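You operate a simulated robot arm through the tools that you are given. There is no shell and no other tool. Be economical: measure what you need, move in short steps, check, and stop when the job is done.

Carry out the task below with a simulated robot arm. There is one attempt and no reset: what you move stays moved.

TASK
Put one of the weir blocks from the top of the valve bench on the blue blanking disc.

It is judged by the outcome, as a careful person would: the job done as asked, and still so three seconds after it is handed in. It fails if anything else is knocked over, pushed out of place, dropped, spilled or broken.

THE ROBOT
A 6-joint arm with a two-finger parallel gripper, fixed in place. Base frame: the origin is at the foot of the arm, x ahead of it, y to its left, z up; the work surface is at about z = 0. Lengths are in m, angles in rad, forces in N, time in s.
With the tool pointing down near the work surface it reaches from about 0.18 to 0.46 m from the base axis. Its first joint turns from -1.222 to 1.222 rad. Payload 1.9 kg.
Tool frame: the origin (TCP) lies between the finger pads and is the grasp point; the fingertips stand 0.023 m ahead of it; z points along the fingers, y is the line along which they close. The gripper opens to 0.094 m. The fingers are 0.038 m wide and 0.01 m thick; the gripper's body (0.054 by 0.096 m) begins 0.039 m behind the TCP.
Orientation is that of the tool frame in the base frame, as a unit quaternion [w, x, y, z]. With the fingers straight down and closing along the base's y, the tool's x points along the base's -x, its y along +y and its z along -z.

THE INTERFACE
- The arm moves only by the tool servo_tool. Its argument "series" is a list of rows, each a list of 4 numbers: the shift along the base's x, y, z in units of 50 mm (1.0 is 50 mm), then the turn about the base's z in units of 4 degrees (1.0 is 4 degrees). In form: [[tx, ty, tz, twist], ...]. A call has 1 to 8 rows; each row shifts and turns the commanded pose from where the row before left it. "hand" is the gripper command, from -1 (shut) to 1 (fully open), values between in proportion, set as the call begins (left out, the last holds). A call with a number of a shift or a turn outside -1 to 1 is refused whole. A row lasts 0.2 s, in which the tool goes at most 0.05 m and 0.15 rad; a call with a longer step from one row to the next is refused whole, and so is a gripper value outside its range. A pose out of reach is approached as far as the arm can. The call stops where the force on the tool passes 40 N (or 10 N more than at its start, if that is more) or the arm is blocked; 0.2 s more then pass. The fingers move at their own pace (about 0.108 m/s each) and stop on an object; they squeeze with about 32 N. The grip force told is the motor's: it shows also when the fingers shut on nothing. Time passes only in rows, and 0.2 s behind the last, so rows that do not move let the fingers close. It gives the time, the measured TCP pose, the force on the tool (base axes), the opening and the grip force at its end, in the units of the frame above (readings bear some noise).
- Cameras (640 x 400 px; columns grow to the right, rows downward): "scene" is fixed at [0.0786, 0.3385, 0.4264]; the picture's right is [-0.47, -0.88, 0.00], its down [-0.48, 0.26, -0.84] and it looks along [0.74, -0.39, -0.55] (base axes); focal length 214 px, centre (320, 200). "wrist" rides on the gripper at [-0.039, 0, -0.044] in the tool frame; the picture's right is [0.00, -1.00, 0.00], its down [0.97, 0.00, -0.24] and it looks along [0.24, 0.00, 0.97] (tool axes); focal length 218 px, centre (320, 200).
- grab_frame(camera): a new picture of that camera. No time passes.
- locate(camera, pixels): for up to 12 pixels [column, row] of the newest picture of that camera ("zoom" is the newest enlarged one), the place [x, y, z] in the base frame of the surface seen there, good to about 0.002 m. No time passes.
- enlarge(camera, box): a new picture of the part [left, top, right, bottom] of that camera's present view, enlarged. No time passes.
- close_job(): hands the job in; it is judged then, once.

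Work in short steps. Measure before you move; look again where a grasp or a placing could have gone wrong, and mend it. You have 60 turns and 26 pictures in all, the two below and enlarged ones among them. Open the gripper and draw the arm clear of the work before you hand the job in, unless the task says otherwise; then end with one line.

The tools are called after ">>>" as a command line: name --pt "numbers of a row" for each row, then --argument value for the rest, lists and objects as JSON in quotes. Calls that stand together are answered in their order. servo_tool: Moves the arm, as the interface text tells. Its arguments: {"type":"object","properties":{"series":{"type":"array"},"hand":{"type":"number"}},"required":["series"]} The other tools are called the same way: grab_frame (camera) takes a picture; locate (camera, pixels) gives the place of the surface under pixels of a picture; enlarge (camera, box) takes an enlarged picture of a part of a camera's view; close_job () hands the job in.

At the start:

```text
time: 0.0
eef_pos: [0.2254, 0.1176, 0.3474]
orientation: [0.001, 0.0, 1.0, 0.0]
contact_force: [0.2, 0.0, 0.5]
width: 0.0939
gripper_force: 0.1
```

scene: 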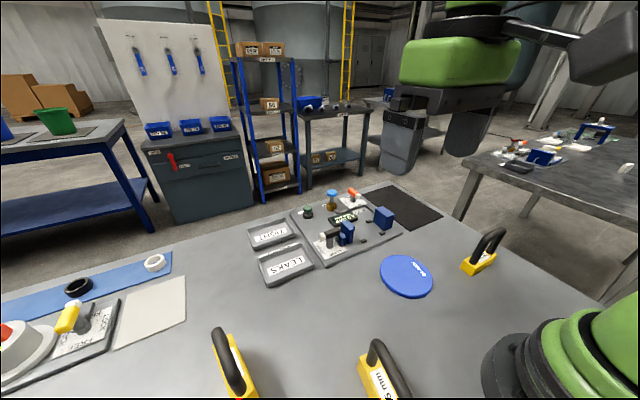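
wrist: 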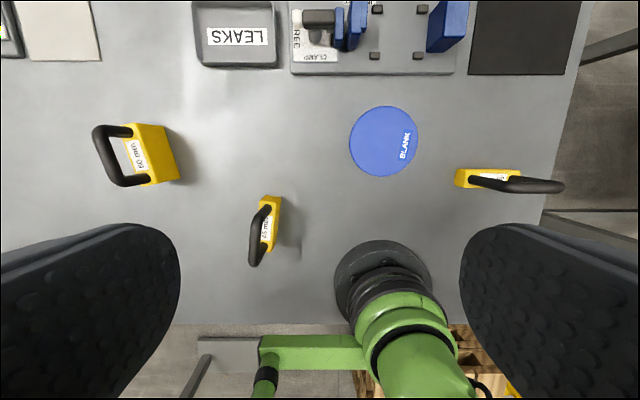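

I'll look closely at the valve bench at about (345,225) in the scene picture.

>>> enlarge --camera "scene" --box '[240, 170, 450, 300]'

>>> enlarge --camera "scene" --box '[0, 230, 210, 400]'

```text
3.05 times, centred on (345, 235) of scene
```

zoom: 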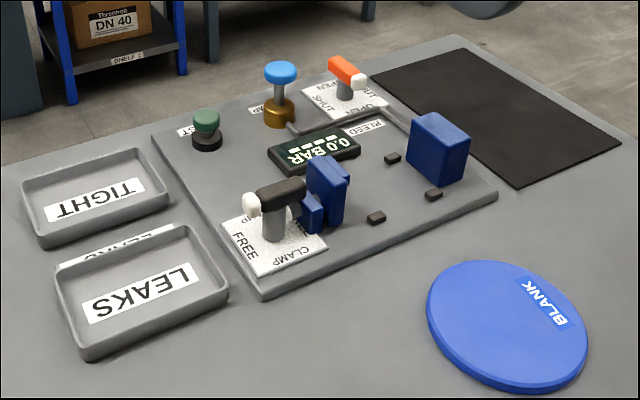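

```text
2.35 times, centred on (105, 315) of scene
```

zoom: 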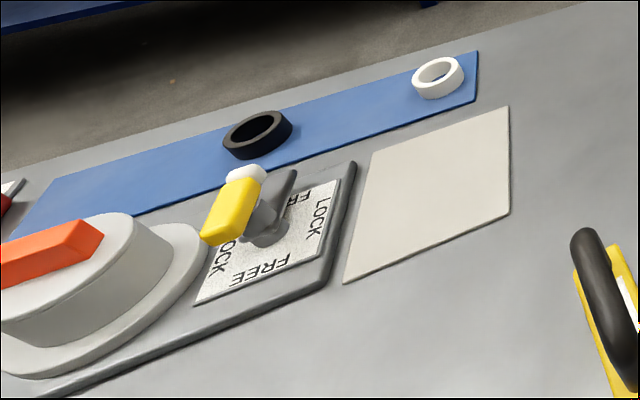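

The yellow handled blocks, labelled in mm, may be the weir blocks. I'll enlarge them.

>>> enlarge --camera "wrist" --box '[80, 110, 300, 270]'

>>> enlarge --camera "scene" --box '[190, 220, 520, 400]'

>>> enlarge --camera "scene" --box '[450, 90, 640, 210]'

```text
2.50 times, centred on (190, 190) of wrist
```

zoom: 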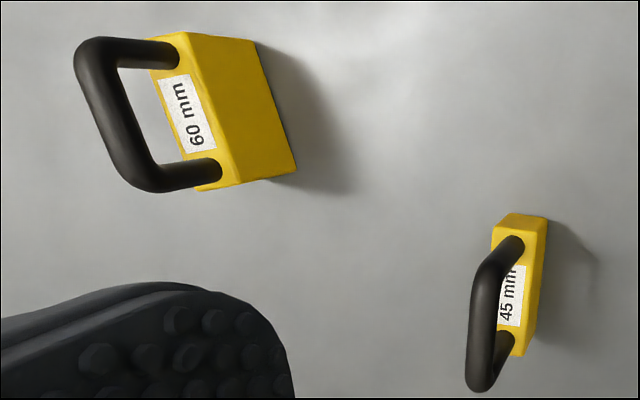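

```text
1.94 times, centred on (355, 310) of scene
```

zoom: 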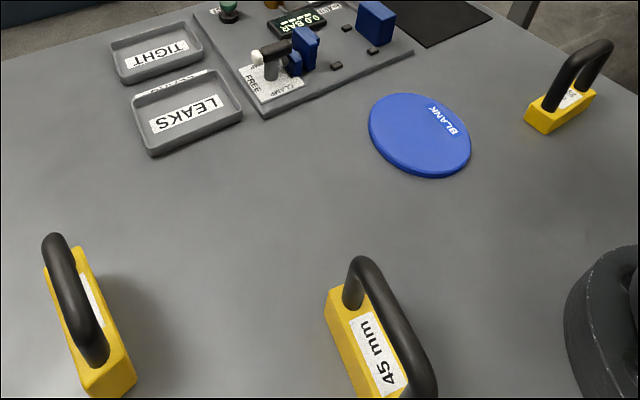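

```text
3.33 times, centred on (545, 150) of scene
```

zoom: 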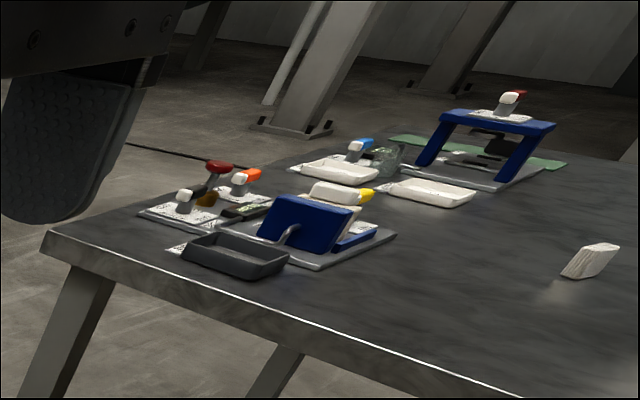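

The three yellow handled blocks (45 mm, 60 mm and one more) fit "weir blocks". I'll measure them and the disc.

>>> grab_frame --camera "wrist"

>>> locate --camera "wrist" --pixels '[[384, 141], [350, 141], [417, 141], [384, 108], [384, 175], [262, 262], [275, 199], [251, 260], [252, 225], [271, 250], [460, 178], [556, 187]]'

>>> enlarge --camera "wrist" --box '[220, 170, 320, 290]'

>>> enlarge --camera "wrist" --box '[440, 140, 580, 220]'

```text
18 pictures are left
```

wrist: 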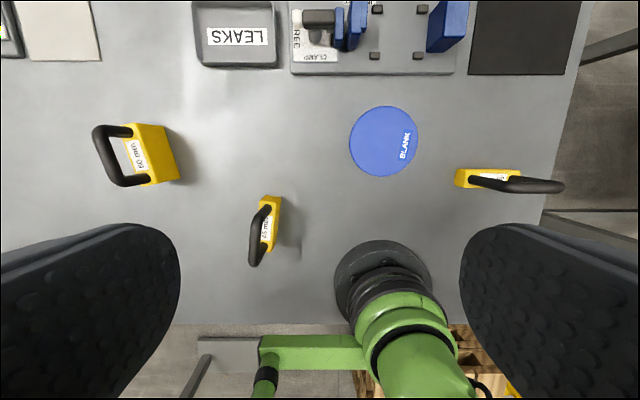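

```text
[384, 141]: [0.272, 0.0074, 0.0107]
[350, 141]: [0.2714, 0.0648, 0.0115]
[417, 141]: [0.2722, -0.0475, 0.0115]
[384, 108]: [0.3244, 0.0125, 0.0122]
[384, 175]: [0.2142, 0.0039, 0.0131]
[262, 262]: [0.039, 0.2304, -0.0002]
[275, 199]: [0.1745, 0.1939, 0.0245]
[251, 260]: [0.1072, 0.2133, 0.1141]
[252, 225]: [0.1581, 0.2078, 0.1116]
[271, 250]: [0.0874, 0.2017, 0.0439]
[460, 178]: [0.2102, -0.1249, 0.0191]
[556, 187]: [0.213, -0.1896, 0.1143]
```

```text
3.33 times, centred on (270, 230) of wrist
```

zoom: 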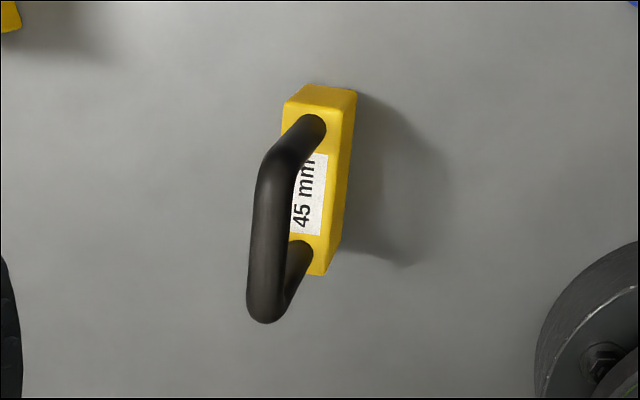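

```text
4.57 times, centred on (510, 180) of wrist
```

zoom: 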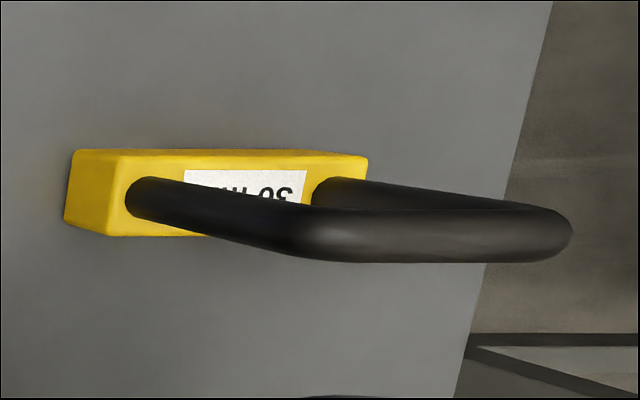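

Three weir blocks: 30, 45 and 60 mm. I'll take the 45 mm one: its handle bar runs along x near (0.13, 0.21, 0.11), so the fingers already close across it. The disc centre is about (0.271, 0.008), radius about 0.057, top z 0.0115. First I move above the handle.

>>> servo_tool --pt "-0.37 0.37 -0.5 0" --pt "-0.37 0.37 -0.5 0" --pt "-0.37 0.37 -0.5 0" --pt "-0.37 0.37 -0.5 0" --pt "-0.37 0.37 -0.5 0" --pt "0 0 0 0" --hand 1

>>> grab_frame --camera "wrist"

```text
time: 1.4
eef_pos: [0.1291, 0.2103, 0.2228]
orientation: [0.0, 0.0, 1.0, 0.0]
contact_force: [-0.2, 0.2, -0.4]
width: 0.0941
gripper_force: 0.1
```

```text
15 pictures are left
```

wrist: 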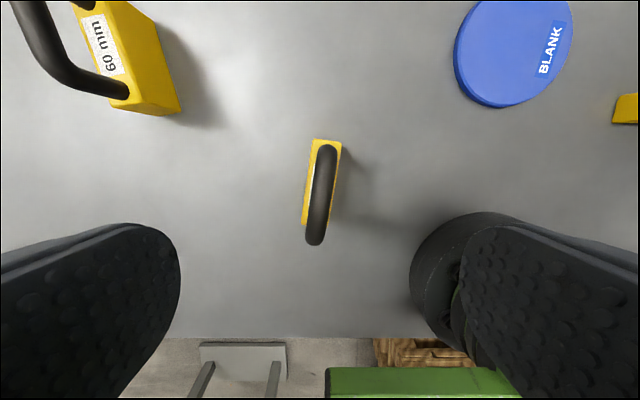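

>>> locate --camera "wrist" --pixels '[[325, 165], [322, 180], [320, 200], [317, 220], [316, 235], [327, 143], [314, 145], [338, 150], [305, 215], [336, 180]]'

```text
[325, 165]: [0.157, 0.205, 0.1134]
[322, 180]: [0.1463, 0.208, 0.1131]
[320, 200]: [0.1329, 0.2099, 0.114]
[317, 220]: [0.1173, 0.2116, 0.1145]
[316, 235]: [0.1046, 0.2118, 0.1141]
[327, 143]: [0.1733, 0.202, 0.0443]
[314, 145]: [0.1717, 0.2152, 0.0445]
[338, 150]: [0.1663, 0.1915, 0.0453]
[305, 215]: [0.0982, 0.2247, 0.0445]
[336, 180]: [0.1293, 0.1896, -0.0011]
```

The bar's top is at z≈0.114, centred at about (0.134, 0.209), and it runs about −7.6° from x. I turn to match and descend to z≈0.104.

>>> servo_tool --pt "0.1 -0.02 0 -0.95" --pt "0 0 -0.4 -0.95" --pt "0 0 -0.5 0" --pt "0 0 -0.5 0" --pt "0 0 -0.5 0" --pt "0 0 -0.48 0" --pt "0 0 0 0" --hand 0.2

>>> grab_frame --camera "wrist"

```text
time: 3.0
eef_pos: [0.1381, 0.2093, 0.1051]
orientation: [0.001, 0.066, 0.998, 0.0]
contact_force: [0.4, -0.1, 0.1]
width: 0.0562
gripper_force: 0.0
```

```text
14 pictures are left
```

wrist: 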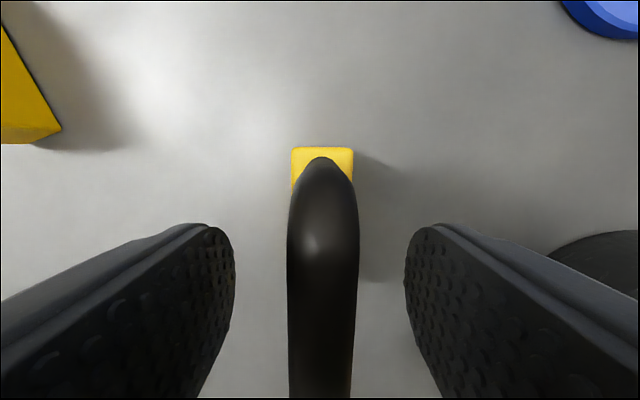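

The bar is centred and aligned between the fingers. I shift back 4 mm in x to centre on it and close.

>>> servo_tool --pt "-0.09 0 0 0" --pt "0 0 0 0"

>>> servo_tool --pt "0 0 0 0" --pt "0 0 0 0" --pt "0 0 0 0" --pt "0 0 0 0" --hand -1

```text
time: 3.6
eef_pos: [0.1322, 0.2096, 0.105]
orientation: [0.001, 0.066, 0.998, 0.0]
contact_force: [0.6, -0.4, 0.3]
width: 0.0562
gripper_force: 0.1
```

```text
time: 4.6
eef_pos: [0.1322, 0.2099, 0.1045]
orientation: [0.001, 0.066, 0.998, 0.0]
contact_force: [-0.6, -1.0, 0.3]
width: 0.0149
gripper_force: 32.5
```

The grip is firm at width 0.0149. I lift slowly by 75 mm.

>>> servo_tool --pt "0 0 0.1 0" --pt "0 0 0.2 0" --pt "0 0 0.4 0" --pt "0 0 0.4 0" --pt "0 0 0.4 0" --pt "0 0 0 0"

>>> grab_frame --camera "scene"

```text
time: 6.0
eef_pos: [0.1316, 0.2091, 0.1783]
orientation: [0.001, 0.066, 0.998, 0.0]
contact_force: [0.4, -0.1, -2.0]
width: 0.015
gripper_force: 31.5
```

```text
13 pictures are left
```

scene: 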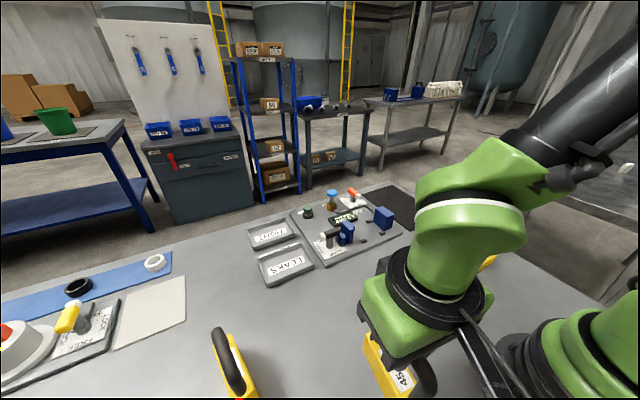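

The block is lifted cleanly. I carry it over the disc centre at (0.270, 0.008).

>>> servo_tool --pt "0.2 -0.3 0 0" --pt "0.42 -0.61 0 0" --pt "0.42 -0.61 0 0" --pt "0.42 -0.61 0 0" --pt "0.42 -0.61 0 0" --pt "0.42 -0.61 0 0" --pt "0.42 -0.61 0 0" --pt "0.05 -0.06 0 0"

>>> servo_tool --pt "0 0 0 0" --pt "0 0 0 0"

>>> grab_frame --camera "scene"

>>> grab_frame --camera "wrist"

```text
time: 7.8
eef_pos: [0.2706, 0.0062, 0.1784]
orientation: [0.0, 0.066, 0.998, 0.0]
contact_force: [-0.4, -0.3, -1.2]
width: 0.015
gripper_force: 31.8
```

```text
time: 8.4
eef_pos: [0.2713, 0.0071, 0.1789]
orientation: [0.002, 0.067, 0.998, 0.001]
contact_force: [0.8, -0.1, -1.7]
width: 0.0153
gripper_force: 31.7
```

```text
12 pictures are left
```

scene: 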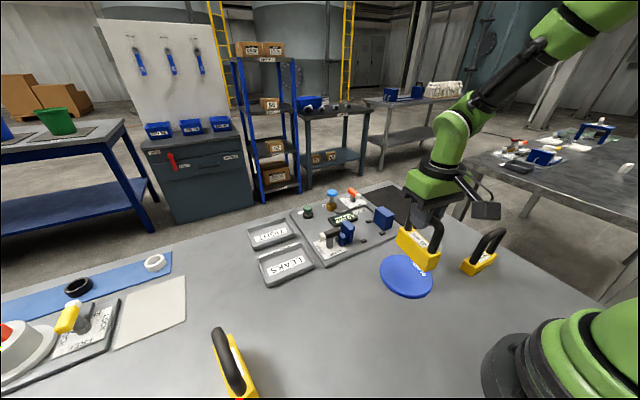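

```text
11 pictures are left
```

wrist: 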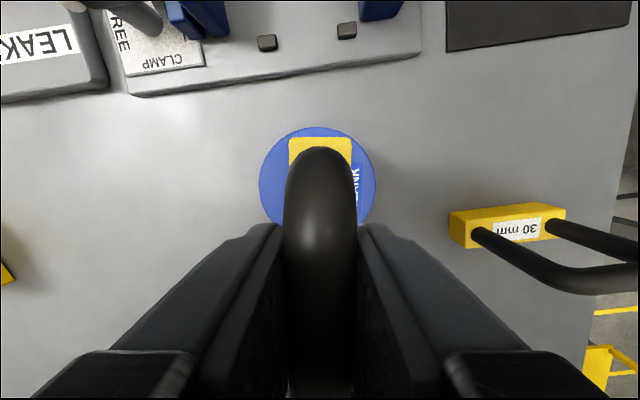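

The block sits centred above the disc, level and clear of its neighbours. Contact is expected at TCP z≈0.116, so I lower to just above that.

>>> servo_tool --pt "0 0 -0.3 0" --pt "0 0 -0.3 0" --pt "0 0 -0.3 0" --pt "0 0 -0.2 0" --pt "0 0 0 0"

>>> servo_tool --pt "0 0 -0.05 0" --pt "0 0 -0.05 0" --pt "0 0 0 0"

```text
time: 9.6
eef_pos: [0.272, 0.0073, 0.1243]
orientation: [0.0, 0.067, 0.998, -0.001]
contact_force: [0.0, 0.1, -1.6]
width: 0.0153
gripper_force: 32.5
```

```text
time: 10.4
eef_pos: [0.2716, 0.0085, 0.1183]
orientation: [-0.001, 0.067, 0.998, -0.001]
contact_force: [-0.4, 0.3, -1.8]
width: 0.0154
gripper_force: 31.9
```

No contact yet (force still about −1.8 N), so I ease down a little more.

>>> servo_tool --pt "0 0 -0.03 0" --pt "0 0 0 0"

>>> servo_tool --pt "0 0 -0.02 0" --pt "0 0 0 0"

>>> enlarge --camera "scene" --box '[350, 200, 510, 310]'

```text
time: 11.0
eef_pos: [0.271, 0.0071, 0.1172]
orientation: [0.001, 0.067, 0.998, 0.001]
contact_force: [0.1, -0.3, -0.2]
width: 0.0152
gripper_force: 32.1
```

```text
time: 11.6
eef_pos: [0.2718, 0.007, 0.1173]
orientation: [0.0, 0.067, 0.998, -0.001]
contact_force: [-7.4, 1.9, 26.3]
width: 0.0152
gripper_force: 32.5
```

```text
3.64 times, centred on (430, 255) of scene
```

zoom: 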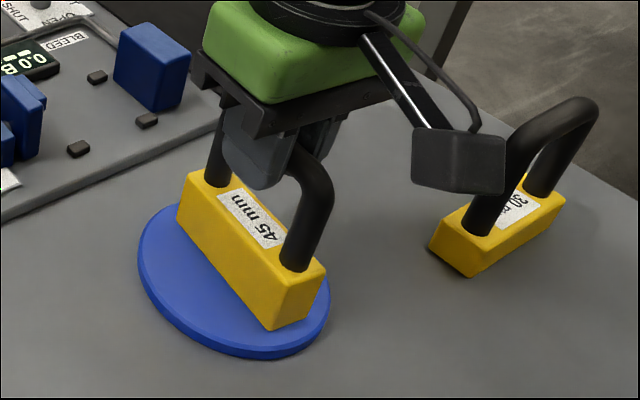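

The block is seated and pressing at 26 N. I relieve about 1 mm, open moderately, then rise straight up.

>>> servo_tool --pt "0 0 0.018 0" --pt "0 0 0 0"

>>> servo_tool --pt "0 0 0 0" --pt "0 0 0 0" --pt "0 0 0 0" --hand 0.2

>>> servo_tool --pt "0 0 0.2 0" --pt "0 0 0.5 0" --pt "0 0 0.6 0" --pt "0 0 0.7 0" --pt "0 0 0.7 0" --pt "0 0 0 0"

>>> grab_frame --camera "scene"

>>> grab_frame --camera "wrist"

```text
time: 12.2
eef_pos: [0.272, 0.0069, 0.118]
orientation: [0.001, 0.066, 0.998, 0.0]
contact_force: [0.4, 0.1, -0.2]
width: 0.0153
gripper_force: 32.3
```

```text
time: 13.0
eef_pos: [0.2709, 0.0064, 0.1172]
orientation: [0.001, 0.066, 0.998, 0.0]
contact_force: [0.3, 0.4, -0.2]
width: 0.0567
gripper_force: 0.0
```

```text
time: 14.4
eef_pos: [0.2718, 0.0088, 0.2522]
orientation: [0.0, 0.066, 0.998, 0.0]
contact_force: [0.1, -0.1, 0.3]
width: 0.0564
gripper_force: 0.1
```

```text
9 pictures are left
```

scene: 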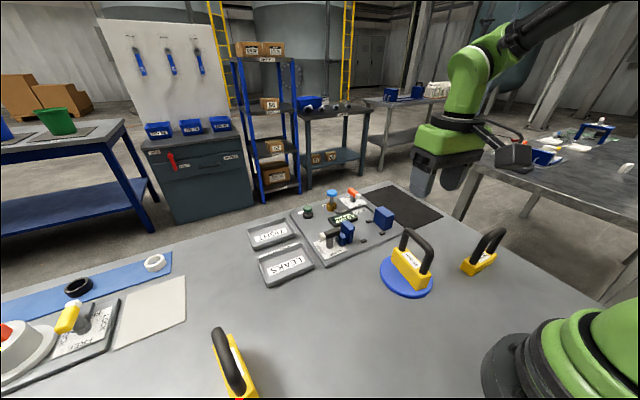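

```text
8 pictures are left
```

wrist: 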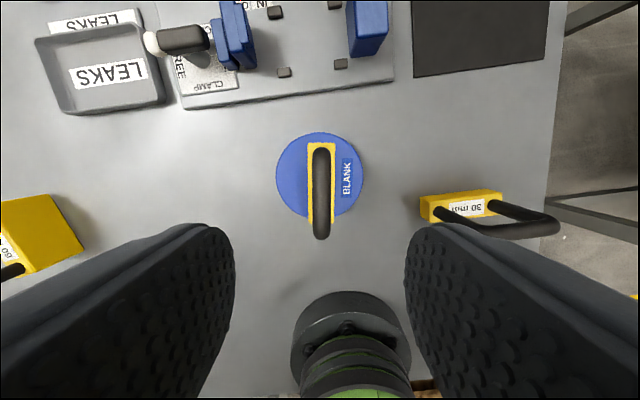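

The 45 mm block stands upright on the disc, nothing else has moved, and the gripper is open and clear. I hand in.

>>> close_job

```text
The job is handed in.
```

The 45 mm weir block is standing upright on the blue blanking disc, the gripper is open and clear of it, and the pictures show nothing else moved.
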